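You operate a simulated robot arm through the tools that you are given. There is no shell and no other tool. Be economical: measure what you need, move in short steps, check, and stop when the job is done.

You run a simulated robot arm. Do the job below in one go: nothing can be reset, and whatever is moved stays where it is left.

Task
Heat-press the red tile on HIGH for the LONG time and set it on the large wire rack.
Fine: press it once, the other tiles, coaster and block not at all; swing the head clear, turn the heat dial off, leave the switch on.

Only the result counts: the job must be done as asked and must still hold three seconds after the hand-in. Knocking over, shifting, dropping, spilling or breaking anything else fails it.

Robot
A 7-joint arm with a two-finger parallel gripper, fixed in place. Base frame: the origin is at the foot of the arm, x ahead of it, y to its left, z up; the work surface is at about z = 84.8. Lengths are in cm, angles in rad, forces in N, time in s.
With the tool pointing down near the work surface it reaches from about 30 to 70 cm from the base axis. Its first joint turns from -1.152 to 1.152 rad. Payload 1.57 kg.
The TCP is the grasp point between the finger pads, 3 cm short of the fingertips. In the tool frame z runs along the fingers and y along their closing line. The gripper opens to 11 cm. The fingers are 2.4 cm wide and 1.2 cm thick; the gripper's body (4.8 by 11.2 cm) begins 7.8 cm behind the TCP.
Orientation is that of the tool frame in the base frame, as a unit quaternion [x, y, z, w]. With the fingers straight down and closing along the base's y, the tool's x points along the base's -x, its y along +y and its z along -z.

Tools
- The arm moves only by the tool play_rows. Its argument "motion" is a list of rows, each a list of 3 entries, a list of its own where there are three numbers: the shift along the tool's x, y, z in cm, then the turn, a rotation vector about the tool's x, y, z in rad, then the finger opening in cm, from 0 to 11. In form: [[[dx, dy, dz], [rx, ry, rz], gripper], ...]. A call has 1 to 10 rows; each row is the pose to reach, as a shift and turn from the pose commanded when the call began, along the tool's axes at that moment. A row lasts 0.2 s, in which the tool goes at most 5 cm and 0.15 rad; a call with a longer step from one row to the next is refused whole, and so is a gripper value outside its range. A pose out of reach is approached as far as the arm can. The call stops where the force on the tool passes 60 N (or 10 N more than at its start, if that is more) or the arm is blocked; 0.2 s more then pass. Each finger travels about 10.8 cm/s and halts on what it meets, pressing with about 22 N; the grip force reading is that of the motor and also rises with nothing between the fingers. The clock runs only during rows and for 0.2 s after the last one: add rows that repeat a pose to give the fingers time. It gives the time, the measured TCP pose, the force on the tool (base axes), the opening and the grip force at its end, in the units of the frame above (readings bear some noise), with the torque about the TCP (base axes, N m) and any sound that the robot's microphone picked up.
- Cameras (640 x 400 px; columns grow to the right, rows downward): "scene" is fixed at [15.92, -36.66, 141.96]; the picture's right is [0.91, -0.42, 0.00], its down [-0.17, -0.37, -0.91] and it looks along [0.38, 0.83, -0.41] (base axes); focal length 248 px, centre (320, 200). "wrist" rides on the gripper at [7, 1.6, -14.1] in the tool frame; the picture's right is [-0.23, 0.97, 0.00], its down [-0.86, -0.20, -0.48] and it looks along [-0.47, -0.11, 0.88] (tool axes); focal length 222 px, centre (320, 200). There is no depth. A picture from a camera that has moved, and an enlarged one, comes with that camera's place and axes in the base frame and with its lens. The place of the scene camera against the robot may be out by one fixed shift of up to 2.5 cm in any direction.
- grab_frame(camera): a new picture of that camera. No time passes.
- inspect(camera, box): a new picture of the part [left, top, right, bottom] of that camera's present view, enlarged. No time passes.
- hand_in(): hands the job in; it is judged then, once.

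Go step by step. Nothing tells you positions but the pictures and the camera data: compare them with the known pose of the tool, close in by small moves and look again before you grip or let go. The budget is 120 turns and 64 pictures, counting those below and the enlarged ones. Unless the task says otherwise, let go and move clear before handing in, and close with one line.

The tools are called after "Request:" as a command line: name --argument value ..., lists and objects as JSON in quotes. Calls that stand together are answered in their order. play_rows: Moves the arm, as the interface text tells. Its arguments: {"type":"object","properties":{"motion":{"type":"array"}},"required":["motion"]} The other tools are called the same way: grab_frame (camera) takes a picture; inspect (camera, box) takes an enlarged picture of a part of a camera's view; hand_in () hands the job in.

At the start:

```text
clock: 0.0
ee_pos: [32.36, -7.81, 129.32]
tool_rot: [0.0, 1.0, -0.001, 0.0]
ft_force: [-0.3, 0.5, -0.7]
wrist_torque: [-0.02, 0.02, 0.0]
finger_gap: 10.98
finger_force: 0.1
```

scene: 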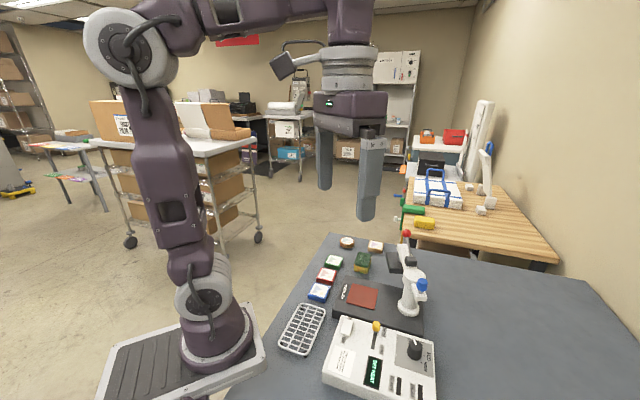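
wrist: 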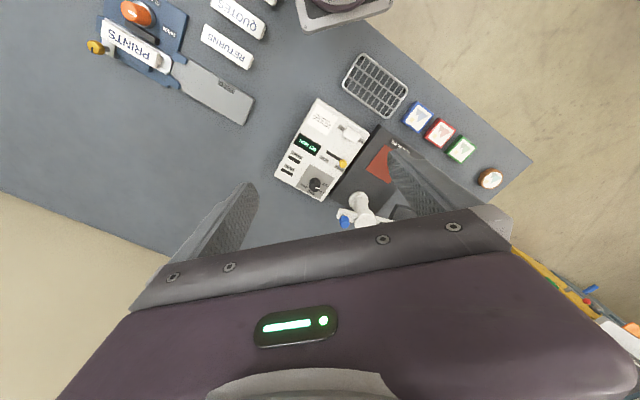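

I see a table with a heat press (control box, base with arm/head), tiles in blue/red/green, and a wire rack. I'll enlarge to read the details first.

Request:
inspect --camera "scene" --box '[260, 220, 460, 400]'

Request:
inspect --camera "wrist" --box '[260, 40, 520, 230]'

Request:
inspect --camera "wrist" --box '[80, 0, 280, 130]'

```text
2.22 times, centred on (360, 310) of scene
camera zoom: at [15.92, -36.66, 141.96], right [0.91, -0.42, 0.0], down [-0.17, -0.37, -0.91], along [0.38, 0.83, -0.41], focal length 552 px, centre (231, -44)
```

zoom: 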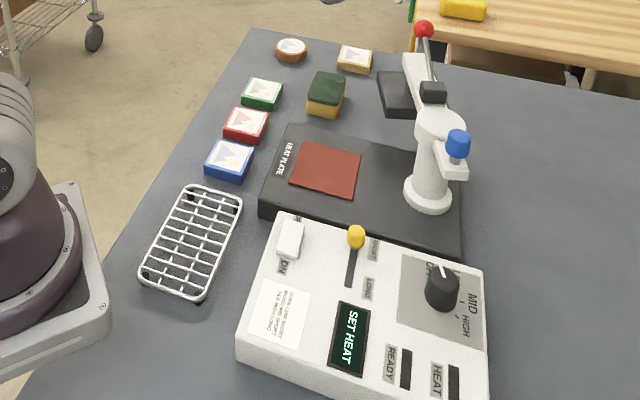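

```text
2.11 times, centred on (390, 135) of wrist
camera zoom: at [25.38, -6.24, 143.56], right [0.23, 0.97, 0.0], down [0.86, -0.2, 0.48], along [0.47, -0.11, -0.88], focal length 468 px, centre (173, 337)
```

zoom: 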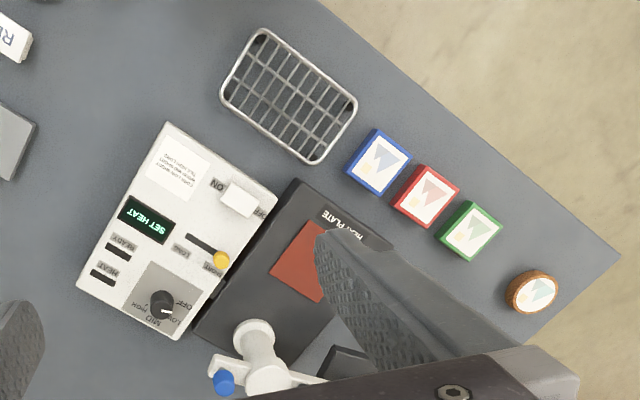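

```text
3.08 times, centred on (180, 65) of wrist
camera zoom: at [25.38, -6.24, 143.56], right [0.23, 0.97, 0.0], down [0.86, -0.2, 0.48], along [0.47, -0.11, -0.88], focal length 684 px, centre (751, 615)
```

zoom: 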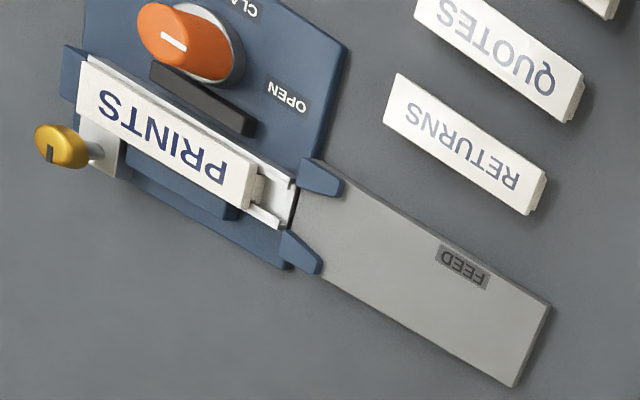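

The box carries a printed label and the dial, slider and switch have legends. I'll enlarge those to read them.

Request:
inspect --camera "scene" --box '[325, 310, 445, 400]'

Request:
inspect --camera "scene" --box '[330, 220, 440, 335]'

Request:
inspect --camera "wrist" --box '[270, 90, 390, 210]'

```text
4.44 times, centred on (385, 355) of scene
camera zoom: at [15.92, -36.66, 141.96], right [0.91, -0.42, 0.0], down [-0.17, -0.37, -0.91], along [0.38, 0.83, -0.41], focal length 1104 px, centre (31, -489)
```

zoom: 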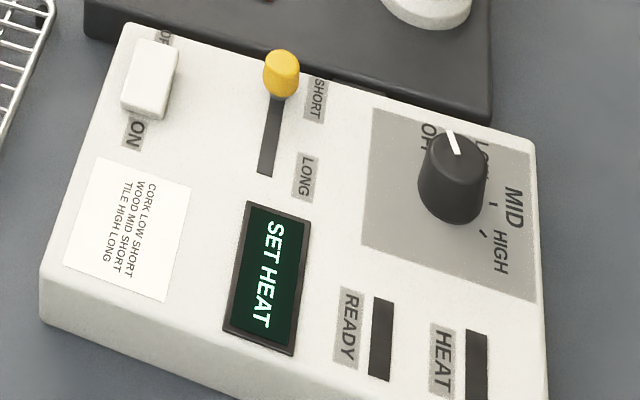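

```text
3.48 times, centred on (385, 278) of scene
camera zoom: at [15.92, -36.66, 141.96], right [0.91, -0.42, 0.0], down [-0.17, -0.37, -0.91], along [0.38, 0.83, -0.41], focal length 864 px, centre (94, -70)
```

zoom: 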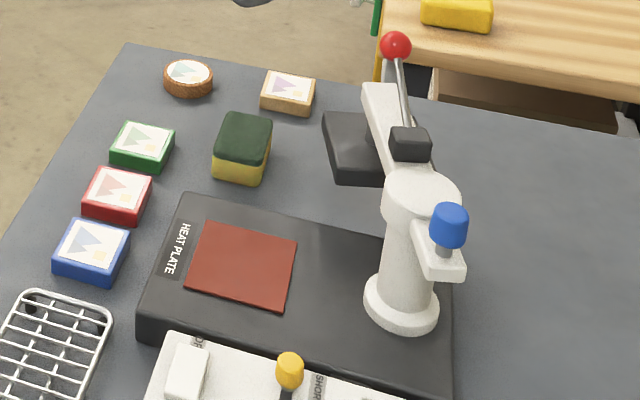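

```text
3.33 times, centred on (330, 150) of wrist
camera zoom: at [25.38, -6.24, 143.56], right [0.23, 0.97, 0.0], down [0.86, -0.2, 0.48], along [0.47, -0.11, -0.88], focal length 740 px, centre (287, 367)
```

zoom: 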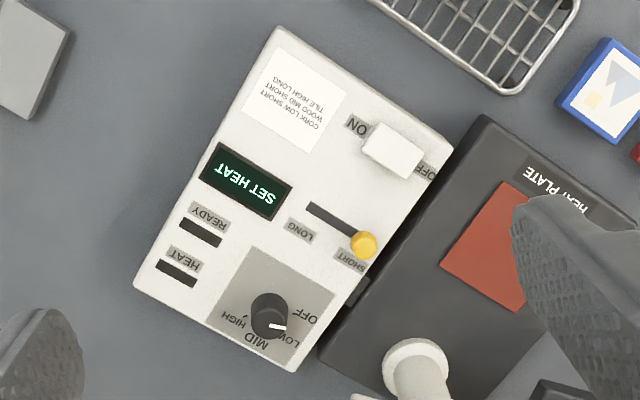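

Label says TILE = HIGH, LONG. The switch looks ON, the dial near LOW/OFF, the slider on SHORT, the head is swung back. I'll move further out and look down on the press.

Request:
play_rows --motion '[[[-5, 2, 0], [0, 0, 0], 11], [[-9, 5, 0], [0, 0, 0], 11], [[-13, 8, 0], [0, 0, 0], 11], [[-17, 11, 0], [0, 0, 0], 11], [[-20, 13, 0], [0, 0, 0], 11], [[-20, 13, 0], [0, 0, 0], 11]]'

Request:
grab_frame --camera "wrist"

```text
refused: row 1 steps farther than a row can; nothing moved
```

```text
55 pictures are left
camera wrist: at [25.38, -6.24, 143.56], right [0.23, 0.97, 0.0], down [0.86, -0.2, 0.48], along [0.47, -0.11, -0.88], focal length 222 px, centre (320, 200)
```

wrist: 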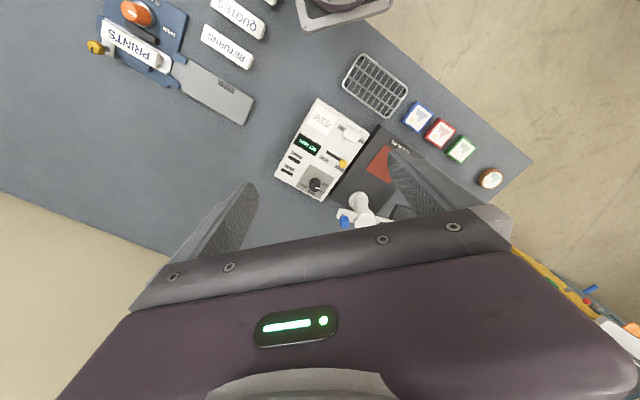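

The first step was a bit over 5 cm so nothing moved. Repeating it with smaller steps.

Request:
play_rows --motion '[[[-4, 2, 0], [0, 0, 0], 11], [[-8, 5, 0], [0, 0, 0], 11], [[-12, 7, 0], [0, 0, 0], 11], [[-16, 9, 0], [0, 0, 0], 11], [[-20, 11, 0], [0, 0, 0], 11], [[-20, 11, 0], [0, 0, 0], 11]]'

Request:
grab_frame --camera "wrist"

```text
clock: 1.4
ee_pos: [51.27, 2.59, 129.28]
tool_rot: [0.001, 1.0, 0.0, 0.002]
ft_force: [0.1, -0.4, 0.5]
wrist_torque: [0.01, -0.01, -0.01]
finger_gap: 11.0
finger_force: 0.1
out of reach, approached as far as the arm can: row 5, 6
```

```text
54 pictures are left
camera wrist: at [44.21, 4.25, 143.44], right [0.23, 0.97, 0.0], down [0.85, -0.2, 0.48], along [0.47, -0.11, -0.88], focal length 222 px, centre (320, 200)
```

wrist: 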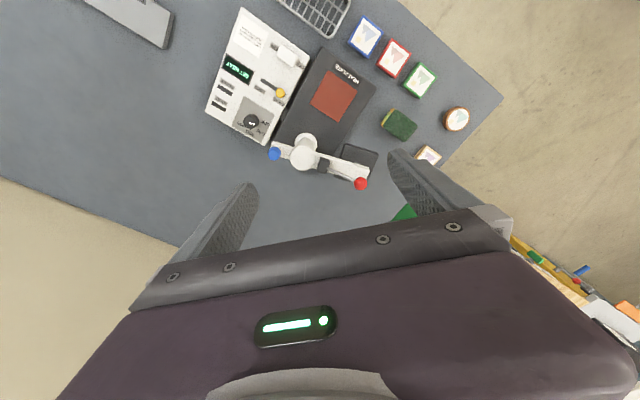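

Request:
inspect --camera "wrist" --box '[200, 50, 400, 200]'

Request:
inspect --camera "wrist" --box '[200, 70, 300, 150]'

```text
2.67 times, centred on (300, 125) of wrist
camera zoom: at [44.21, 4.25, 143.44], right [0.23, 0.97, 0.0], down [0.85, -0.2, 0.48], along [0.47, -0.11, -0.88], focal length 592 px, centre (373, 400)
```

zoom: 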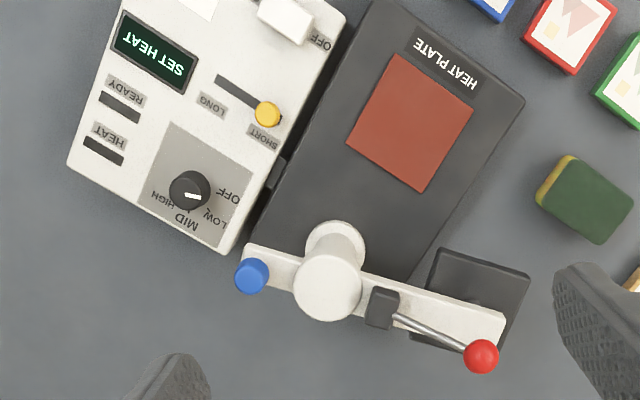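

```text
5.00 times, centred on (250, 110) of wrist
camera zoom: at [44.21, 4.25, 143.44], right [0.23, 0.97, 0.0], down [0.85, -0.2, 0.48], along [0.47, -0.11, -0.88], focal length 1111 px, centre (670, 650)
```

zoom: 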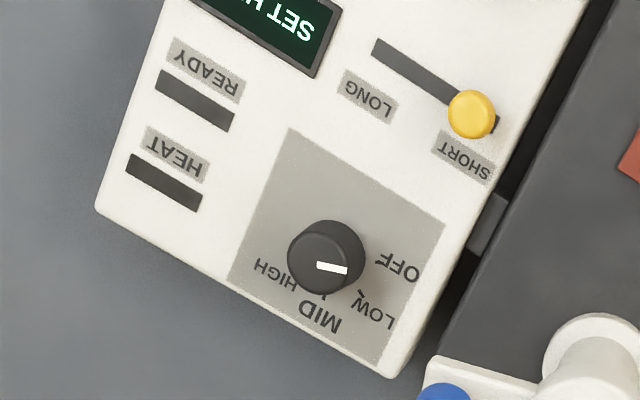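

The head is parked to the back at about (61,6); the blue knob is near (54.6,-7.1,101.5), the red ball near (63.2,7.7,104.8), and the dial near (49.1,-12.9,90.5), at OFF. The panel is yawed 45°. I'll go above the dial with the tool turned so the hand avoids the blue knob.

Request:
play_rows --motion '[[[0.3, -3, 0], [0, 0, -0.143], 7], [[0.6, -6, 0], [0, 0, -0.286], 7], [[0.9, -9, 0], [0, 0, -0.429], 7], [[1.2, -12, 0], [0, 0, -0.572], 7], [[1.8, -16, 0], [0, 0, -0.715], 7], [[2.2, -16.1, 4], [0, 0, -0.858], 7], [[2.6, -16.1, 8], [0, 0, -1.0], 7], [[3.2, -16.1, 12], [0, 0, -1.143], 7], [[3.2, -16.1, 16], [0, 0, -1.286], 7], [[3.2, -16.1, 20], [0, 0, -1.43], 7]]'

Request:
grab_frame --camera "wrist"

```text
clock: 3.6
ee_pos: [48.04, -13.37, 109.1]
tool_rot: [-0.657, 0.754, -0.001, 0.0]
ft_force: [-0.4, 0.0, 0.2]
wrist_torque: [0.0, -0.03, 0.01]
finger_gap: 7.02
finger_force: 0.0
```

```text
51 pictures are left
camera wrist: at [45.45, -20.19, 123.39], right [-0.93, 0.36, 0.0], down [0.31, 0.82, 0.48], along [0.17, 0.45, -0.88], focal length 222 px, centre (320, 200)
```

wrist: 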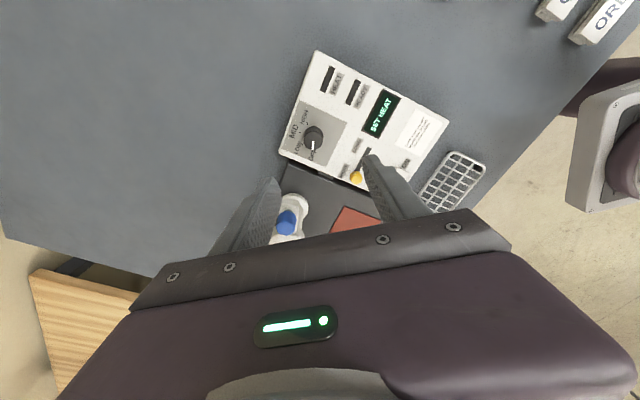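

Request:
inspect --camera "wrist" --box '[270, 50, 450, 190]'

```text
2.86 times, centred on (360, 120) of wrist
camera zoom: at [45.45, -20.19, 123.39], right [-0.93, 0.36, 0.0], down [0.31, 0.82, 0.48], along [0.17, 0.45, -0.88], focal length 635 px, centre (206, 429)
```

zoom: 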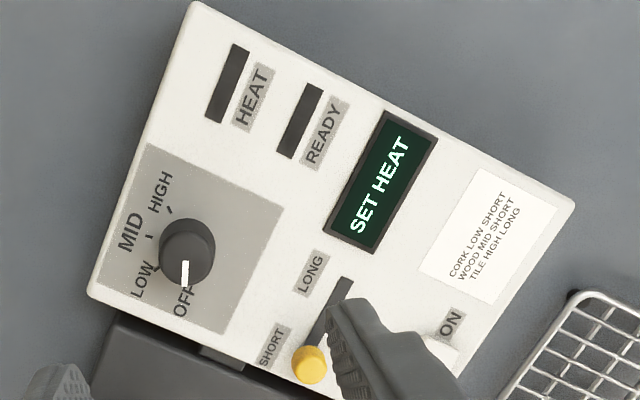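

Dial is at about (49.15,-13.25), top near z 89–90.5, with steps of about 50° (OFF to HIGH ≈ 150° clockwise). I'll centre over it and descend partway.

Request:
play_rows --motion '[[[-0.2, -1.1, 4], [0, 0, 0], 7], [[-0.2, -1.1, 8], [0, 0, 0], 7], [[-0.2, -1.1, 12], [0, 0, 0], 7], [[-0.2, -1.1, 15], [0, 0, 0], 7], [[-0.2, -1.1, 15], [0, 0, 0], 7]]'

Request:
inspect --camera "wrist" --box '[200, 80, 440, 240]'

Request:
inspect --camera "scene" --box '[325, 250, 475, 400]'

```text
clock: 4.8
ee_pos: [49.28, -13.43, 94.08]
tool_rot: [-0.656, 0.755, 0.0, -0.001]
ft_force: [0.3, 1.0, -0.4]
wrist_torque: [-0.01, 0.01, 0.01]
finger_gap: 7.0
finger_force: 0.1
```

```text
2.50 times, centred on (320, 160) of wrist
camera zoom: at [46.64, -20.15, 108.39], right [-0.93, 0.36, 0.0], down [0.32, 0.82, 0.48], along [0.17, 0.45, -0.88], focal length 555 px, centre (320, 300)
```

zoom: 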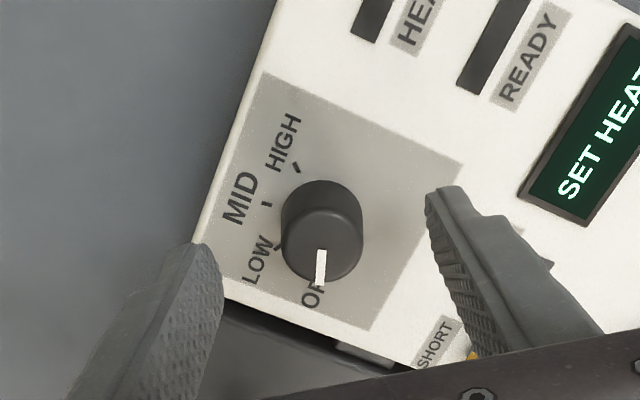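

```text
2.67 times, centred on (400, 325) of scene
camera zoom: at [15.92, -36.66, 141.96], right [0.91, -0.42, 0.0], down [-0.17, -0.37, -0.91], along [0.38, 0.83, -0.41], focal length 662 px, centre (107, -133)
```

zoom: 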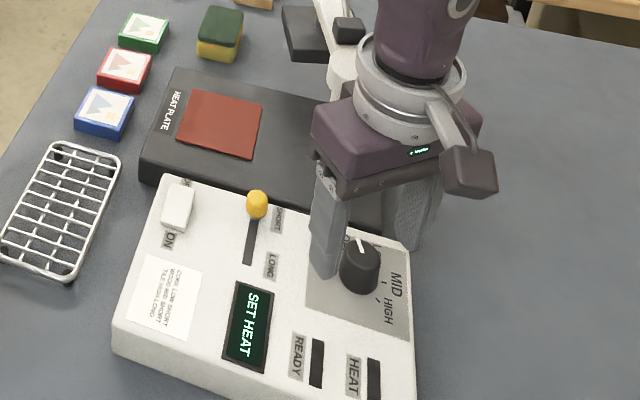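

Dial is centred between the fingers, about 0.4 cm further to +y. I'll descend another 2.4 cm and close on it.

Request:
play_rows --motion '[[[-0.4, 0, 1.2], [0, 0, 0], 7], [[-0.4, 0, 2.3], [0, 0, 0], 7], [[-0.4, 0, 2.3], [0, 0, 0], 5], [[-0.4, 0, 2.3], [0, 0, 0], 3], [[-0.4, 0, 2.3], [0, 0, 0], 1], [[-0.4, 0, 2.3], [0, 0, 0], 1]]'

Request:
inspect --camera "wrist" --box '[200, 80, 440, 240]'

```text
clock: 6.2
ee_pos: [49.19, -13.04, 91.89]
tool_rot: [-0.656, 0.755, 0.001, 0.0]
ft_force: [3.0, -0.6, -4.5]
wrist_torque: [-0.12, -0.09, 0.01]
finger_gap: 2.99
finger_force: 39.2
```

```text
2.50 times, centred on (320, 160) of wrist
camera zoom: at [46.67, -19.72, 106.08], right [-0.93, 0.36, 0.0], down [0.32, 0.82, 0.48], along [0.17, 0.45, -0.88], focal length 555 px, centre (320, 300)
```

zoom: 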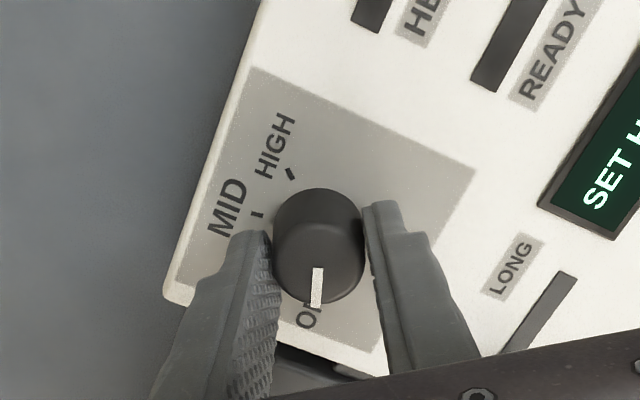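

Gripped at 3.0 cm. Turning clockwise 1.31 rad.

Request:
play_rows --motion '[[[0, 0, 0], [0, 0, 0.145], 1], [[0, 0, 0], [0, 0, 0.29], 1], [[0, 0, 0], [0, 0, 0.435], 1], [[0, 0, 0], [0, 0, 0.58], 1], [[0, 0, 0], [0, 0, 0.725], 1], [[0, 0, 0], [0, 0, 0.87], 1], [[0, 0, 0], [0, 0, 1.015], 1], [[0, 0, 0], [0, 0, 1.16], 1], [[0, 0, 0], [0, 0, 1.31], 1], [[0, 0, 0], [0, 0, 1.31], 1]]'

Request:
inspect --camera "wrist" --box '[200, 80, 440, 240]'

```text
clock: 8.4
ee_pos: [49.54, -13.19, 91.73]
tool_rot: [-0.059, 0.998, -0.002, 0.002]
ft_force: [18.1, -31.1, -18.5]
wrist_torque: [-0.87, -0.34, 0.06]
finger_gap: 2.99
finger_force: 39.2
```

```text
2.50 times, centred on (320, 160) of wrist
camera zoom: at [42.25, -12.38, 106.07], right [0.11, 0.99, 0.0], down [0.87, -0.1, 0.48], along [0.48, -0.06, -0.88], focal length 555 px, centre (320, 300)
```

zoom: 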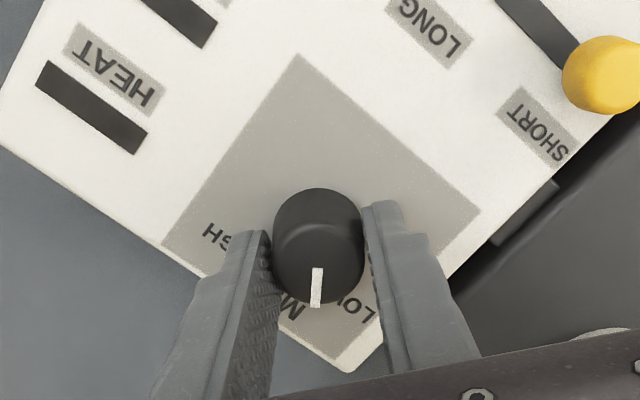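

The dial turned with the grip to between LOW and MID; the side force suggests my centre was about 0.3 cm too far in +y. I'll open and read the free pose.

Request:
play_rows --motion '[[[0, 0, 0], [0, 0, 0], 4], [[0, 0, 0], [0, 0, 0], 6], [[0, 0, 0], [0, 0, 0], 6]]'

```text
clock: 9.2
ee_pos: [49.28, -13.06, 91.81]
tool_rot: [-0.06, 0.998, -0.001, -0.001]
ft_force: [0.3, 0.8, -0.2]
wrist_torque: [0.0, 0.01, -0.02]
finger_gap: 5.98
finger_force: 0.1
```

Request:
play_rows --motion '[[[0.16, -0.27, 0], [0, 0, -0.145], 6], [[0.16, -0.27, 0], [0, 0, -0.29], 6], [[0.16, -0.27, 0], [0, 0, -0.435], 6], [[0.16, -0.27, 0], [0, 0, -0.58], 6], [[0.16, -0.27, 0], [0, 0, -0.725], 6], [[0.16, -0.27, 0], [0, 0, -0.87], 6], [[0.16, -0.27, 0], [0, 0, -1.015], 6], [[0.16, -0.27, 0], [0, 0, -1.16], 6], [[0.16, -0.27, 0], [0, 0, -1.31], 6], [[0.16, -0.27, 0], [0, 0, -1.31], 4]]'

Request:
play_rows --motion '[[[0, 0, 0], [0, 0, 0], 2], [[0, 0, 0], [0, 0, 0], 1], [[0, 0, 0], [0, 0, 0], 1]]'

Request:
inspect --camera "wrist" --box '[200, 80, 440, 240]'

```text
clock: 11.4
ee_pos: [49.21, -13.3, 91.87]
tool_rot: [-0.656, 0.755, 0.0, 0.0]
ft_force: [0.1, -0.6, -0.4]
wrist_torque: [0.0, -0.02, -0.01]
finger_gap: 4.01
finger_force: 0.1
```

```text
clock: 12.2
ee_pos: [49.22, -13.2, 91.8]
tool_rot: [-0.657, 0.754, 0.0, 0.001]
ft_force: [7.8, -1.5, -5.1]
wrist_torque: [0.09, -0.36, -0.01]
finger_gap: 3.0
finger_force: 39.4
```

```text
2.50 times, centred on (320, 160) of wrist
camera zoom: at [46.62, -19.99, 106.11], right [-0.93, 0.36, 0.0], down [0.32, 0.82, 0.48], along [0.17, 0.45, -0.88], focal length 555 px, centre (320, 300)
```

zoom: 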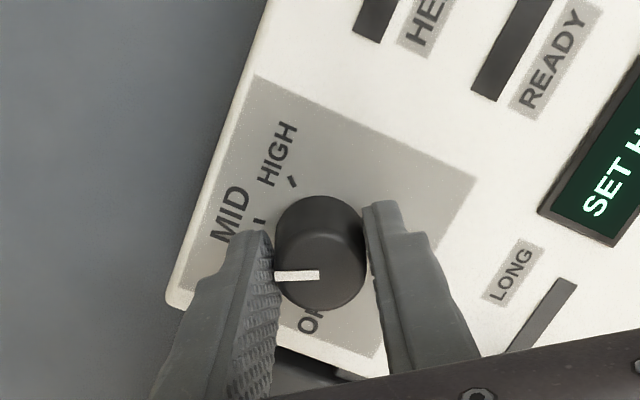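

Request:
play_rows --motion '[[[0, 0, 0], [0, 0, 0.145], 1], [[0, 0, 0], [0, 0, 0.29], 1], [[0, 0, 0], [0, 0, 0.435], 1], [[0, 0, 0], [0, 0, 0.58], 1], [[0, 0, 0], [0, 0, 0.725], 1], [[0, 0, 0], [0, 0, 0.87], 1], [[0, 0, 0], [0, 0, 1.015], 1], [[0, 0, 0], [0, 0, 1.16], 1], [[0, 0, 0], [0, 0, 1.28], 1], [[0, 0, 0], [0, 0, 1.28], 1]]'

Request:
play_rows --motion '[[[0, 0, 0], [0, 0, 0], 3], [[0, 0, 0], [0, 0, 0], 6], [[0, 0, -2], [0, 0, 0], 7], [[0, 0, -5], [0, 0, 0], 7], [[0, 0, -5], [0, 0, 0], 7]]'

Request:
inspect --camera "wrist" --box '[200, 40, 440, 240]'

```text
clock: 14.4
ee_pos: [49.02, -13.35, 91.87]
tool_rot: [-0.075, 0.997, 0.0, -0.001]
ft_force: [-5.1, 8.4, 13.1]
wrist_torque: [0.12, 0.67, 0.64]
finger_gap: 2.97
finger_force: 39.5
```

```text
clock: 15.6
ee_pos: [49.13, -13.39, 96.89]
tool_rot: [-0.075, 0.997, 0.0, 0.001]
ft_force: [0.5, -0.6, 0.0]
wrist_torque: [-0.05, 0.05, -0.02]
finger_gap: 6.99
finger_force: 0.0
```

```text
2.00 times, centred on (320, 140) of wrist
camera zoom: at [41.99, -12.69, 111.09], right [0.08, 1.0, 0.0], down [0.88, -0.07, 0.48], along [0.48, -0.04, -0.88], focal length 444 px, centre (320, 320)
```

zoom: 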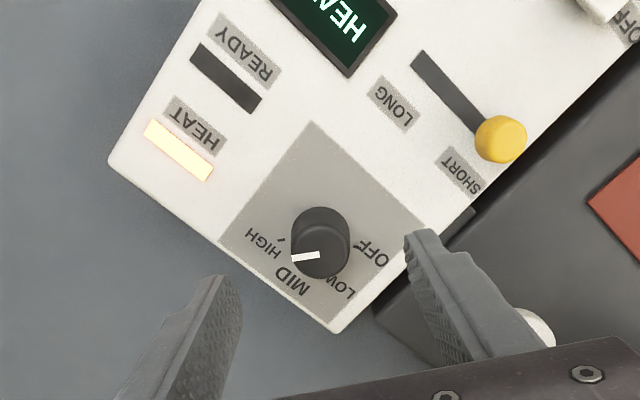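

Request:
inspect --camera "scene" --box '[325, 310, 445, 400]'

Request:
inspect --camera "wrist" --box '[280, 120, 400, 200]'

```text
4.44 times, centred on (385, 355) of scene
camera zoom: at [15.92, -36.66, 141.96], right [0.91, -0.42, 0.0], down [-0.17, -0.37, -0.91], along [0.38, 0.83, -0.41], focal length 1104 px, centre (31, -489)
```

zoom: 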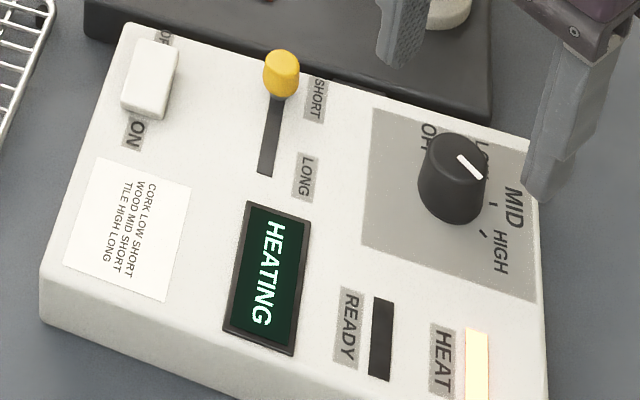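

```text
5.00 times, centred on (340, 160) of wrist
camera zoom: at [41.99, -12.69, 111.09], right [0.08, 1.0, 0.0], down [0.88, -0.07, 0.48], along [0.48, -0.04, -0.88], focal length 1111 px, centre (220, 400)
```

zoom: 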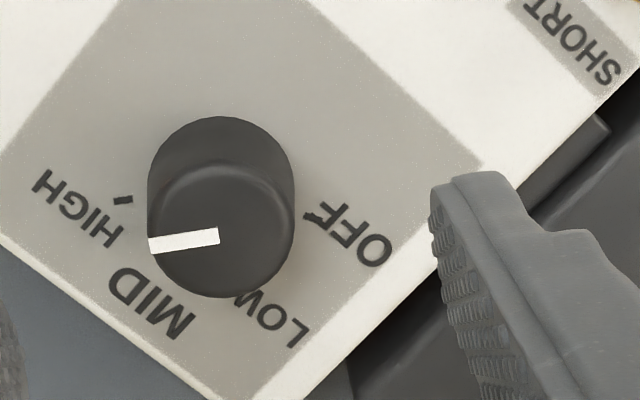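

The display says HEATING and the pointer lines up with HIGH. Next is the slider, knob near (45.0,-4.7), travelling along (-0.7,-0.7) to LONG; I'll hover over it with the fingers closing along the slot.

Request:
play_rows --motion '[[[0.4, 1.3, 0], [0, 0, 0.134], 6], [[0.8, 2.6, 0], [0, 0, 0.267], 6], [[1.2, 3.9, 0], [0, 0, 0.4], 6], [[1.6, 5.2, 0], [0, 0, 0.534], 6], [[2.0, 6.6, 0], [0, 0, 0.668], 6], [[2.4, 8.0, 0], [0, 0, 0.8], 6], [[2.75, 9.2, 0], [0, 0, 0.935], 6], [[2.75, 9.2, 2], [0, 0, 0.935], 6], [[2.75, 9.2, 2], [0, 0, 0.935], 6]]'

Request:
grab_frame --camera "wrist"

```text
clock: 17.6
ee_pos: [44.96, -4.58, 94.85]
tool_rot: [0.383, 0.924, 0.0, 0.001]
ft_force: [0.1, -0.7, 0.8]
wrist_torque: [-0.02, 0.0, 0.02]
finger_gap: 6.01
finger_force: 0.1
```

```text
41 pictures are left
camera wrist: at [41.2, 1.49, 109.09], right [0.85, 0.53, 0.0], down [0.46, -0.75, 0.48], along [0.25, -0.41, -0.88], focal length 222 px, centre (320, 200)
```

wrist: 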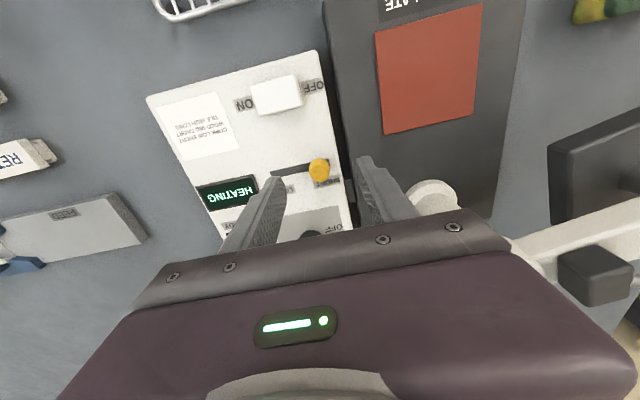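

Knob is centred between the fingers. Descend, close gently, then slide 4 cm toward LONG.

Request:
play_rows --motion '[[[-0.1, -0.25, 1.5], [0, 0, 0], 6], [[-0.1, -0.25, 2.9], [0, 0, 0], 6], [[-0.1, -0.25, 2.9], [0, 0, 0], 4], [[-0.1, -0.25, 2.9], [0, 0, 0], 3], [[-0.1, -0.25, 2.9], [0, 0, 0], 2], [[-0.1, -0.25, 2.9], [0, 0, 0], 1], [[-0.1, -0.25, 2.9], [0, 0, 0], 1]]'

Request:
inspect --camera "wrist" --box '[200, 80, 440, 240]'

```text
clock: 19.2
ee_pos: [45.0, -4.74, 91.92]
tool_rot: [0.382, 0.924, 0.0, -0.001]
ft_force: [0.6, 2.8, -3.1]
wrist_torque: [-0.03, -0.22, 0.01]
finger_gap: 1.93
finger_force: 33.7
```

```text
2.50 times, centred on (320, 160) of wrist
camera zoom: at [41.12, 1.23, 106.19], right [0.85, 0.53, 0.0], down [0.46, -0.74, 0.48], along [0.25, -0.41, -0.88], focal length 555 px, centre (320, 300)
```

zoom: 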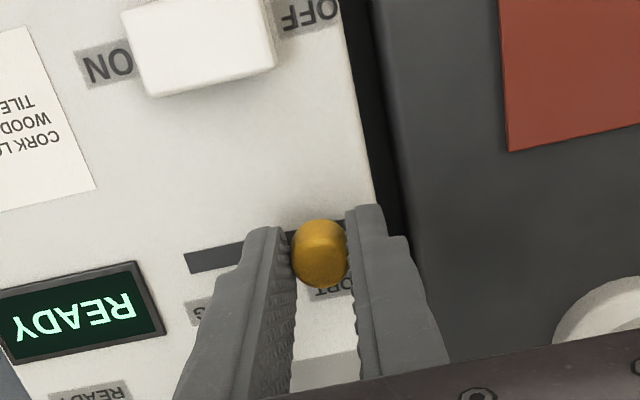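

READY already shows. Sliding toward LONG.

Request:
play_rows --motion '[[[0, -0.8, 0], [0, 0, 0], 1], [[0, -1.6, 0], [0, 0, 0], 1], [[0, -2.4, 0], [0, 0, 0], 1], [[0, -3.2, 0], [0, 0, 0], 1], [[0, -3.7, 0], [0, 0, 0], 1], [[0, -3.7, 0], [0, 0, 0], 1]]'

Request:
inspect --camera "wrist" --box '[200, 80, 440, 240]'

```text
clock: 20.6
ee_pos: [42.27, -7.48, 91.99]
tool_rot: [0.382, 0.924, 0.0, -0.001]
ft_force: [2.8, -4.8, -31.2]
wrist_torque: [-0.19, -0.17, 0.01]
finger_gap: 1.97
finger_force: 33.6
```

```text
2.50 times, centred on (320, 160) of wrist
camera zoom: at [38.5, -1.41, 106.2], right [0.85, 0.53, 0.0], down [0.47, -0.74, 0.48], along [0.25, -0.41, -0.88], focal length 555 px, centre (320, 300)
```

zoom: 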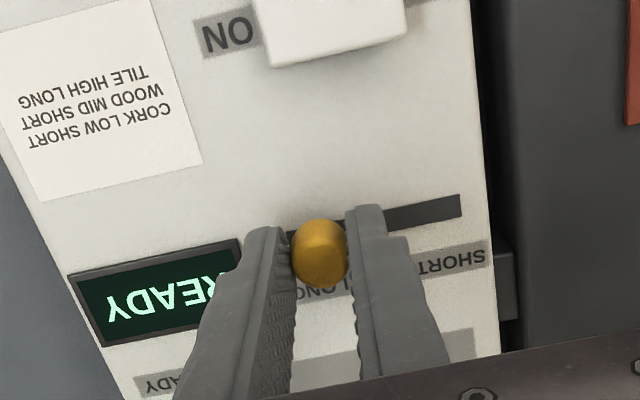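

Request:
play_rows --motion '[[[0, -0.3, 0], [0, 0, 0], 1], [[0, -0.6, 0], [0, 0, 0], 1], [[0, -0.6, 0], [0, 0, 0], 1]]'

Request:
play_rows --motion '[[[0, 0, 0], [0, 0, 0], 3], [[0, 0, 0], [0, 0, 0], 5], [[0, 0, -3], [0, 0, 0], 6], [[0, 0, -7], [0, 0, 0], 6], [[0, 0, -7], [0, 0, 0], 6]]'

Request:
inspect --camera "wrist" --box '[200, 80, 440, 240]'

```text
clock: 21.4
ee_pos: [42.19, -7.61, 91.83]
tool_rot: [0.381, 0.925, 0.002, 0.001]
ft_force: [27.3, 36.2, -27.0]
wrist_torque: [0.92, -0.56, 0.1]
finger_gap: 1.99
finger_force: 33.4
```

```text
clock: 22.6
ee_pos: [41.97, -7.79, 98.92]
tool_rot: [0.381, 0.925, 0.0, 0.0]
ft_force: [0.3, 0.8, 0.2]
wrist_torque: [0.0, 0.01, -0.02]
finger_gap: 6.01
finger_force: 0.0
```

```text
2.50 times, centred on (320, 160) of wrist
camera zoom: at [38.16, -1.83, 113.23], right [0.85, 0.53, 0.0], down [0.46, -0.74, 0.48], along [0.25, -0.41, -0.88], focal length 555 px, centre (320, 300)
```

zoom: 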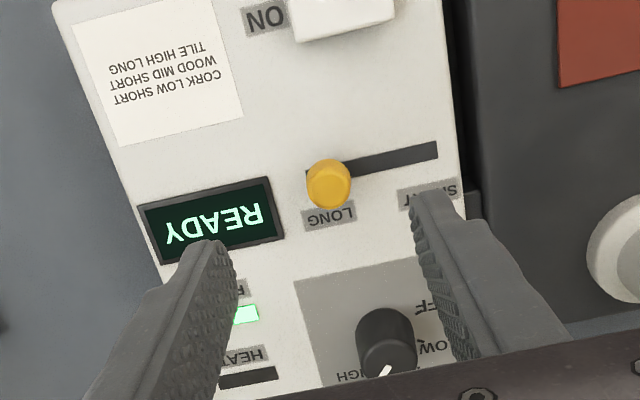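

Slider is at LONG, READY lit. Next the red tile: hover over about (44,20.3) with the fingers closing across the row of tiles.

Request:
play_rows --motion '[[[1.84, 2.14, -2], [0, 0, -0.15], 8], [[3.68, 4.28, -4], [0, 0, -0.3], 8], [[5.5, 6.4, -4], [0, 0, -0.45], 8], [[7.4, 8.6, -4], [0, 0, -0.6], 8], [[9.2, 10.7, -4], [0, 0, -0.75], 8], [[11.0, 12.8, -4], [0, 0, -0.9], 8], [[12.9, 15.0, -4], [0, 0, -1.05], 8], [[14.7, 17.1, -4], [0, 0, -1.2], 8], [[16.6, 19.3, -4], [0, 0, -1.35], 8], [[18.4, 21.4, -4], [0, 0, -1.5], 8]]'

Request:
grab_frame --camera "wrist"

```text
clock: 24.8
ee_pos: [44.12, 20.3, 103.07]
tool_rot: [-0.351, 0.936, -0.001, 0.0]
ft_force: [-0.6, -1.0, 0.6]
wrist_torque: [-0.02, -0.01, 0.01]
finger_gap: 7.97
finger_force: 0.1
```

```text
37 pictures are left
camera wrist: at [37.72, 16.92, 117.25], right [-0.47, 0.88, 0.0], down [0.78, 0.41, 0.48], along [0.42, 0.22, -0.88], focal length 222 px, centre (320, 200)
```

wrist: 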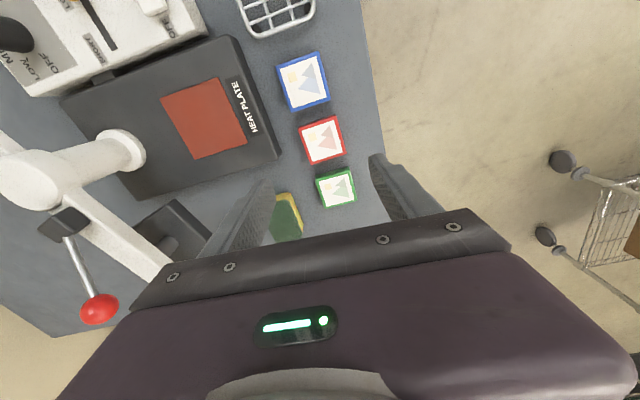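

Red tile is at (43.9,20.4), about 5.4 cm wide and aligned with the tool to a few degrees. Descend partway and check.

Request:
play_rows --motion '[[[0.08, 0.2, 4], [0, 0, -0.08], 8], [[0.08, 0.2, 8], [0, 0, -0.08], 8], [[0.08, 0.2, 11], [0, 0, -0.08], 8], [[0.08, 0.2, 11], [0, 0, -0.08], 8]]'

Request:
inspect --camera "wrist" --box '[200, 80, 440, 240]'

```text
clock: 25.8
ee_pos: [43.72, 20.27, 91.9]
tool_rot: [-0.388, 0.922, -0.002, 0.0]
ft_force: [-0.1, -0.4, -0.8]
wrist_torque: [0.01, -0.01, 0.01]
finger_gap: 7.99
finger_force: 0.0
```

```text
2.50 times, centred on (320, 160) of wrist
camera zoom: at [37.79, 16.5, 106.18], right [-0.54, 0.84, 0.0], down [0.74, 0.47, 0.48], along [0.4, 0.26, -0.88], focal length 555 px, centre (320, 300)
```

zoom: 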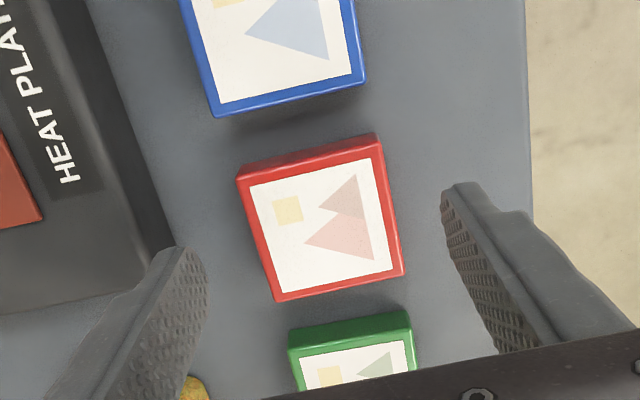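

Well aligned; the heat plate edge is about 3 cm from the tile so I'll narrow to 7 cm, descend and grip.

Request:
play_rows --motion '[[[-0.46, 0.2, 0], [0, 0, 0], 7], [[-0.46, 0.2, 1.8], [0, 0, 0], 7], [[-0.46, 0.2, 3.5], [0, 0, 0], 7], [[-0.46, 0.2, 3.5], [0, 0, 0], 5.5], [[-0.46, 0.2, 3.5], [0, 0, 0], 4], [[-0.46, 0.2, 3.5], [0, 0, 0], 3], [[-0.46, 0.2, 3.5], [0, 0, 0], 3]]'

Request:
inspect --camera "wrist" --box '[200, 80, 440, 240]'

```text
clock: 27.4
ee_pos: [43.93, 20.84, 88.41]
tool_rot: [-0.388, 0.922, 0.0, 0.0]
ft_force: [2.7, 0.2, 2.2]
wrist_torque: [0.03, -0.17, 0.01]
finger_gap: 5.55
finger_force: 21.6
```

```text
2.50 times, centred on (320, 160) of wrist
camera zoom: at [37.94, 16.88, 102.76], right [-0.54, 0.84, 0.0], down [0.74, 0.47, 0.48], along [0.4, 0.26, -0.88], focal length 555 px, centre (320, 300)
```

zoom: 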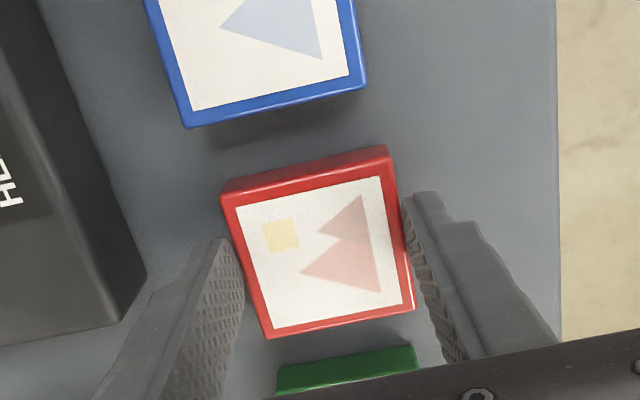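

Gripped (5.55 cm). Lift and carry toward the red pad at about (48.4,6.4), stopping above it to check.

Request:
play_rows --motion '[[[0, 0, -3], [0, 0, 0], 3], [[0, 0, -7], [0, 0, 0], 3], [[1.4, -2.7, -8], [0, 0, 0], 3], [[2.8, -5.4, -8], [0, 0, 0], 3], [[4.3, -8.1, -8], [0, 0, 0], 3], [[5.7, -10.8, -8], [0, 0, 0], 3], [[7.15, -13.3, -8], [0, 0, 0], 3], [[7.15, -13.3, -8], [0, 0, 0], 3]]'

Request:
grab_frame --camera "wrist"

Request:
inspect --camera "scene" --box '[300, 220, 460, 340]'

```text
clock: 29.2
ee_pos: [48.52, 6.37, 96.56]
tool_rot: [-0.388, 0.922, 0.001, 0.0]
ft_force: [0.5, 1.1, -1.3]
wrist_torque: [0.03, -0.01, -0.04]
finger_gap: 5.54
finger_force: 21.9
```

```text
34 pictures are left
camera wrist: at [42.41, 2.46, 110.71], right [-0.54, 0.84, 0.0], down [0.74, 0.47, 0.48], along [0.4, 0.26, -0.88], focal length 222 px, centre (320, 200)
```

wrist: 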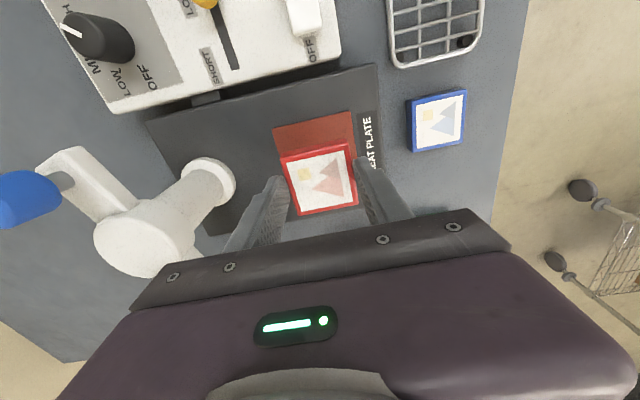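

```text
3.33 times, centred on (380, 280) of scene
camera zoom: at [15.92, -36.66, 141.96], right [0.91, -0.42, 0.0], down [-0.17, -0.37, -0.91], along [0.38, 0.83, -0.41], focal length 828 px, centre (120, -67)
```

zoom: 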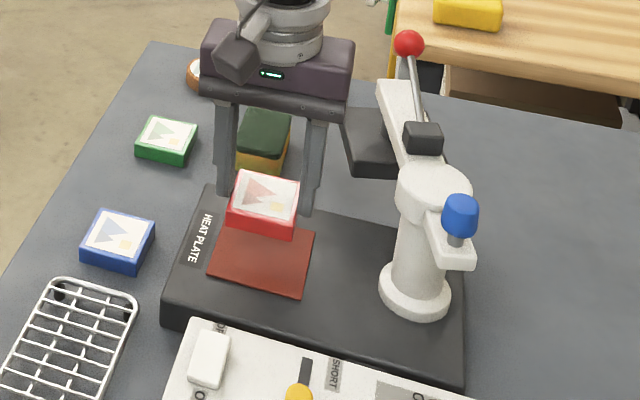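

Pad centre computes to (48.4,6.4), which is where the tile is. Lowering gently.

Request:
play_rows --motion '[[[0, 0, 2], [0, 0, 0], 3], [[0, 0, 3.6], [0, 0, 0], 3], [[0, 0, 4.1], [0, 0, 0], 3], [[0, 0, 4.1], [0, 0, 0], 3]]'

Request:
inspect --camera "scene" --box '[310, 240, 430, 330]'

```text
clock: 30.2
ee_pos: [48.36, 6.43, 92.36]
tool_rot: [-0.388, 0.921, 0.0, 0.0]
ft_force: [0.8, 0.6, -1.7]
wrist_torque: [-0.01, 0.03, 0.03]
finger_gap: 5.54
finger_force: 22.2
```

```text
4.44 times, centred on (370, 285) of scene
camera zoom: at [15.92, -36.66, 141.96], right [0.91, -0.42, 0.0], down [-0.17, -0.37, -0.91], along [0.38, 0.83, -0.41], focal length 1104 px, centre (98, -178)
```

zoom: 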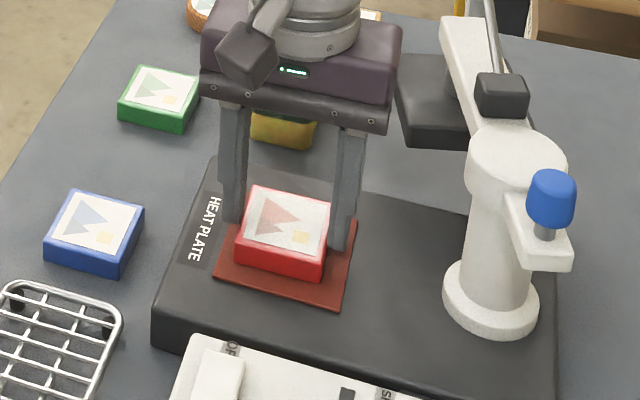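

Request:
play_rows --motion '[[[0, 0, 0.2], [0, 0, 0], 3], [[0, 0, 0.4], [0, 0, 0], 3], [[0, 0, 0.4], [0, 0, 0], 3]]'

```text
clock: 31.0
ee_pos: [48.48, 6.36, 91.92]
tool_rot: [-0.388, 0.922, 0.0, 0.001]
ft_force: [-2.4, 1.8, 23.8]
wrist_torque: [0.12, 0.1, -0.04]
finger_gap: 5.55
finger_force: 22.0
```

Contact felt. Release, rise and inspect.

Request:
play_rows --motion '[[[0, 0, 0], [0, 0, 0], 6.2], [[0, 0, 0], [0, 0, 0], 7], [[0, 0, -3], [0, 0, 0], 7], [[0, 0, -7], [0, 0, 0], 7], [[0, 0, -11], [0, 0, 0], 7], [[0, 0, -15], [0, 0, 0], 7], [[0, 0, -19], [0, 0, 0], 7], [[0, 0, -19], [0, 0, 0], 7]]'

Request:
grab_frame --camera "wrist"

Request:
inspect --camera "scene" --box '[310, 220, 450, 330]'

```text
clock: 32.8
ee_pos: [48.55, 6.28, 111.0]
tool_rot: [-0.388, 0.922, -0.001, 0.0]
ft_force: [-0.4, -0.4, 0.3]
wrist_torque: [0.02, -0.02, 0.0]
finger_gap: 7.01
finger_force: 0.1
```

```text
31 pictures are left
camera wrist: at [42.41, 2.49, 125.14], right [-0.54, 0.84, 0.0], down [0.74, 0.47, 0.48], along [0.4, 0.26, -0.88], focal length 222 px, centre (320, 200)
```

wrist: 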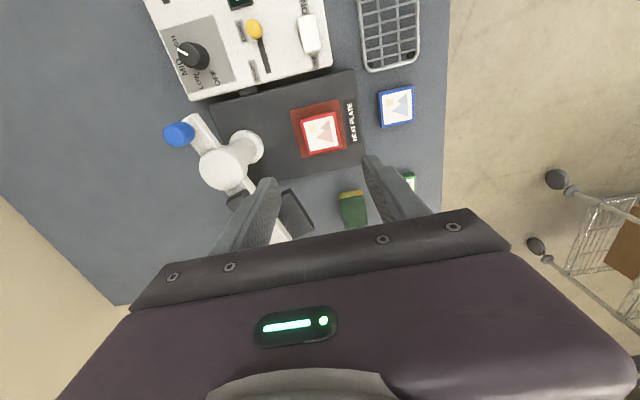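

```text
3.64 times, centred on (380, 275) of scene
camera zoom: at [15.92, -36.66, 141.96], right [0.91, -0.42, 0.0], down [-0.17, -0.37, -0.91], along [0.38, 0.83, -0.41], focal length 903 px, centre (102, -73)
```

zoom: 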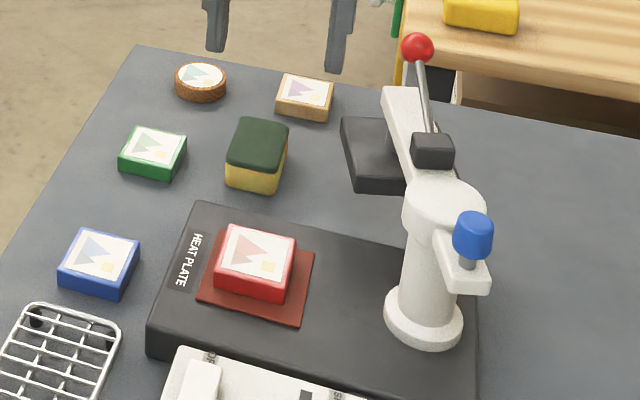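

The tile sits well on the pad. The head pivots about a pillar at about (57,-2.35) and must swing ~70° counter-clockwise; the blue knob (54.6,-7.1) is the handle on the tail. I'll hover above the blue knob.

Request:
play_rows --motion '[[[1.3, -3.4, 0], [0, 0, -0.1], 6], [[2.7, -6.8, 0], [0, 0, -0.2], 6], [[4.0, -10.3, 0], [0, 0, -0.3], 6], [[5.35, -13.7, 0], [0, 0, -0.3], 6], [[5.35, -13.7, 4], [0, 0, -0.3], 6], [[5.35, -13.7, 4], [0, 0, -0.3], 6]]'

Request:
grab_frame --camera "wrist"

```text
clock: 34.2
ee_pos: [54.46, -6.98, 106.79]
tool_rot: [-0.521, 0.854, 0.0, 0.0]
ft_force: [-0.4, -0.3, -0.4]
wrist_torque: [-0.01, 0.04, 0.02]
finger_gap: 6.0
finger_force: 0.0
```

```text
29 pictures are left
camera wrist: at [49.75, -12.54, 121.13], right [-0.76, 0.65, 0.0], down [0.57, 0.67, 0.48], along [0.31, 0.36, -0.88], focal length 222 px, centre (320, 200)
```

wrist: 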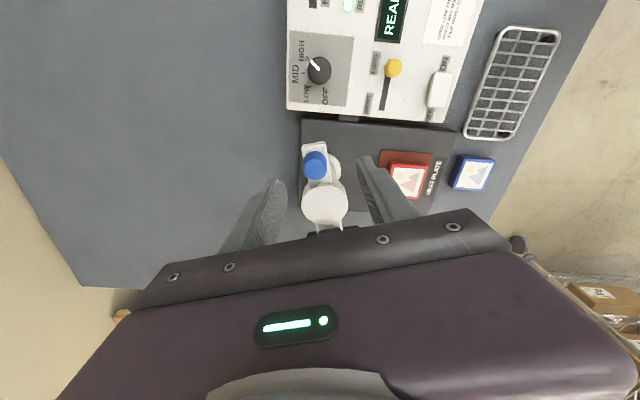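

Blue knob refined to (54.9,-7.4), top around z 100.5. Descend around it.

Request:
play_rows --motion '[[[0.15, -0.58, 2], [0, 0, 0], 6], [[0.15, -0.58, 4], [0, 0, 0], 6], [[0.15, -0.58, 4.8], [0, 0, 0], 6], [[0.15, -0.58, 4.8], [0, 0, 0], 6]]'

Request:
inspect --camera "wrist" --box '[200, 80, 440, 240]'

Request:
inspect --camera "scene" --box '[340, 220, 460, 330]'

```text
clock: 35.2
ee_pos: [55.09, -7.35, 102.08]
tool_rot: [-0.521, 0.853, 0.0, 0.0]
ft_force: [0.3, 1.1, 0.2]
wrist_torque: [-0.03, -0.05, 0.02]
finger_gap: 6.03
finger_force: 0.0
```

```text
2.50 times, centred on (320, 160) of wrist
camera zoom: at [50.31, -12.87, 116.37], right [-0.76, 0.65, 0.0], down [0.57, 0.67, 0.48], along [0.31, 0.36, -0.88], focal length 555 px, centre (320, 300)
```

zoom: 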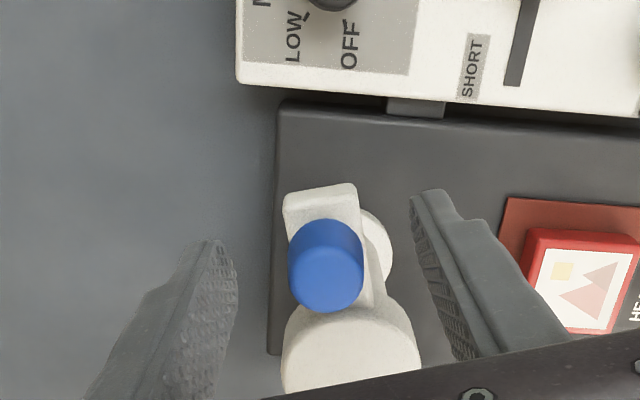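

```text
3.64 times, centred on (400, 275) of scene
camera zoom: at [15.92, -36.66, 141.96], right [0.91, -0.42, 0.0], down [-0.17, -0.37, -0.91], along [0.38, 0.83, -0.41], focal length 903 px, centre (29, -73)
```

zoom: 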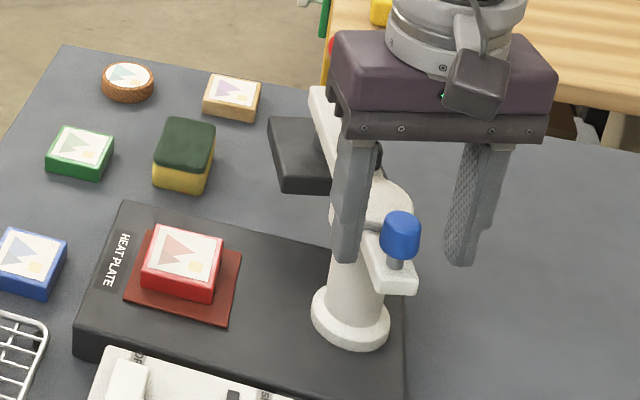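

Request:
play_rows --motion '[[[-0.15, 0.25, 0.3], [0, 0, 0], 5], [[-0.15, 0.25, 0.3], [0, 0, 0], 3.5], [[-0.15, 0.25, 0.3], [0, 0, 0], 2], [[-0.15, 0.25, 0.3], [0, 0, 0], 1.5], [[-0.15, 0.25, 0.3], [0, 0, 0], 1.5]]'

```text
clock: 36.4
ee_pos: [54.92, -7.19, 101.78]
tool_rot: [-0.521, 0.854, -0.002, 0.0]
ft_force: [7.6, -3.9, -5.4]
wrist_torque: [-0.07, -0.16, 0.08]
finger_gap: 2.36
finger_force: 35.3
```

Knob is 2.36 cm wide. I'll cage it loosely and push it 20° along the arc to test that the head swings.

Request:
play_rows --motion '[[[0, 0, 0], [0, 0, 0], 2.8], [[-0.05, -0.46, 0], [0, 0, -0.05], 2.8], [[-0.1, -0.93, 0], [0, 0, -0.1], 2.8], [[-0.2, -1.38, 0], [0, 0, -0.15], 2.8], [[-0.34, -1.83, 0], [0, 0, -0.2], 2.8], [[-0.34, -1.83, 0], [0, 0, -0.2], 2.8]]'

Request:
inspect --camera "scene" --box '[320, 220, 460, 330]'

```text
clock: 37.8
ee_pos: [56.6, -7.59, 101.86]
tool_rot: [-0.603, 0.797, -0.001, 0.0]
ft_force: [-0.2, 0.8, -0.4]
wrist_torque: [0.03, 0.02, -0.01]
finger_gap: 2.85
finger_force: 0.1
```

```text
3.64 times, centred on (390, 275) of scene
camera zoom: at [15.92, -36.66, 141.97], right [0.91, -0.42, 0.0], down [-0.17, -0.37, -0.91], along [0.38, 0.83, -0.41], focal length 903 px, centre (66, -73)
```

zoom: 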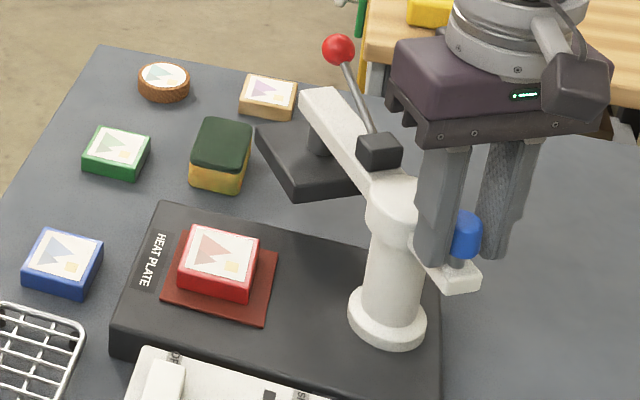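

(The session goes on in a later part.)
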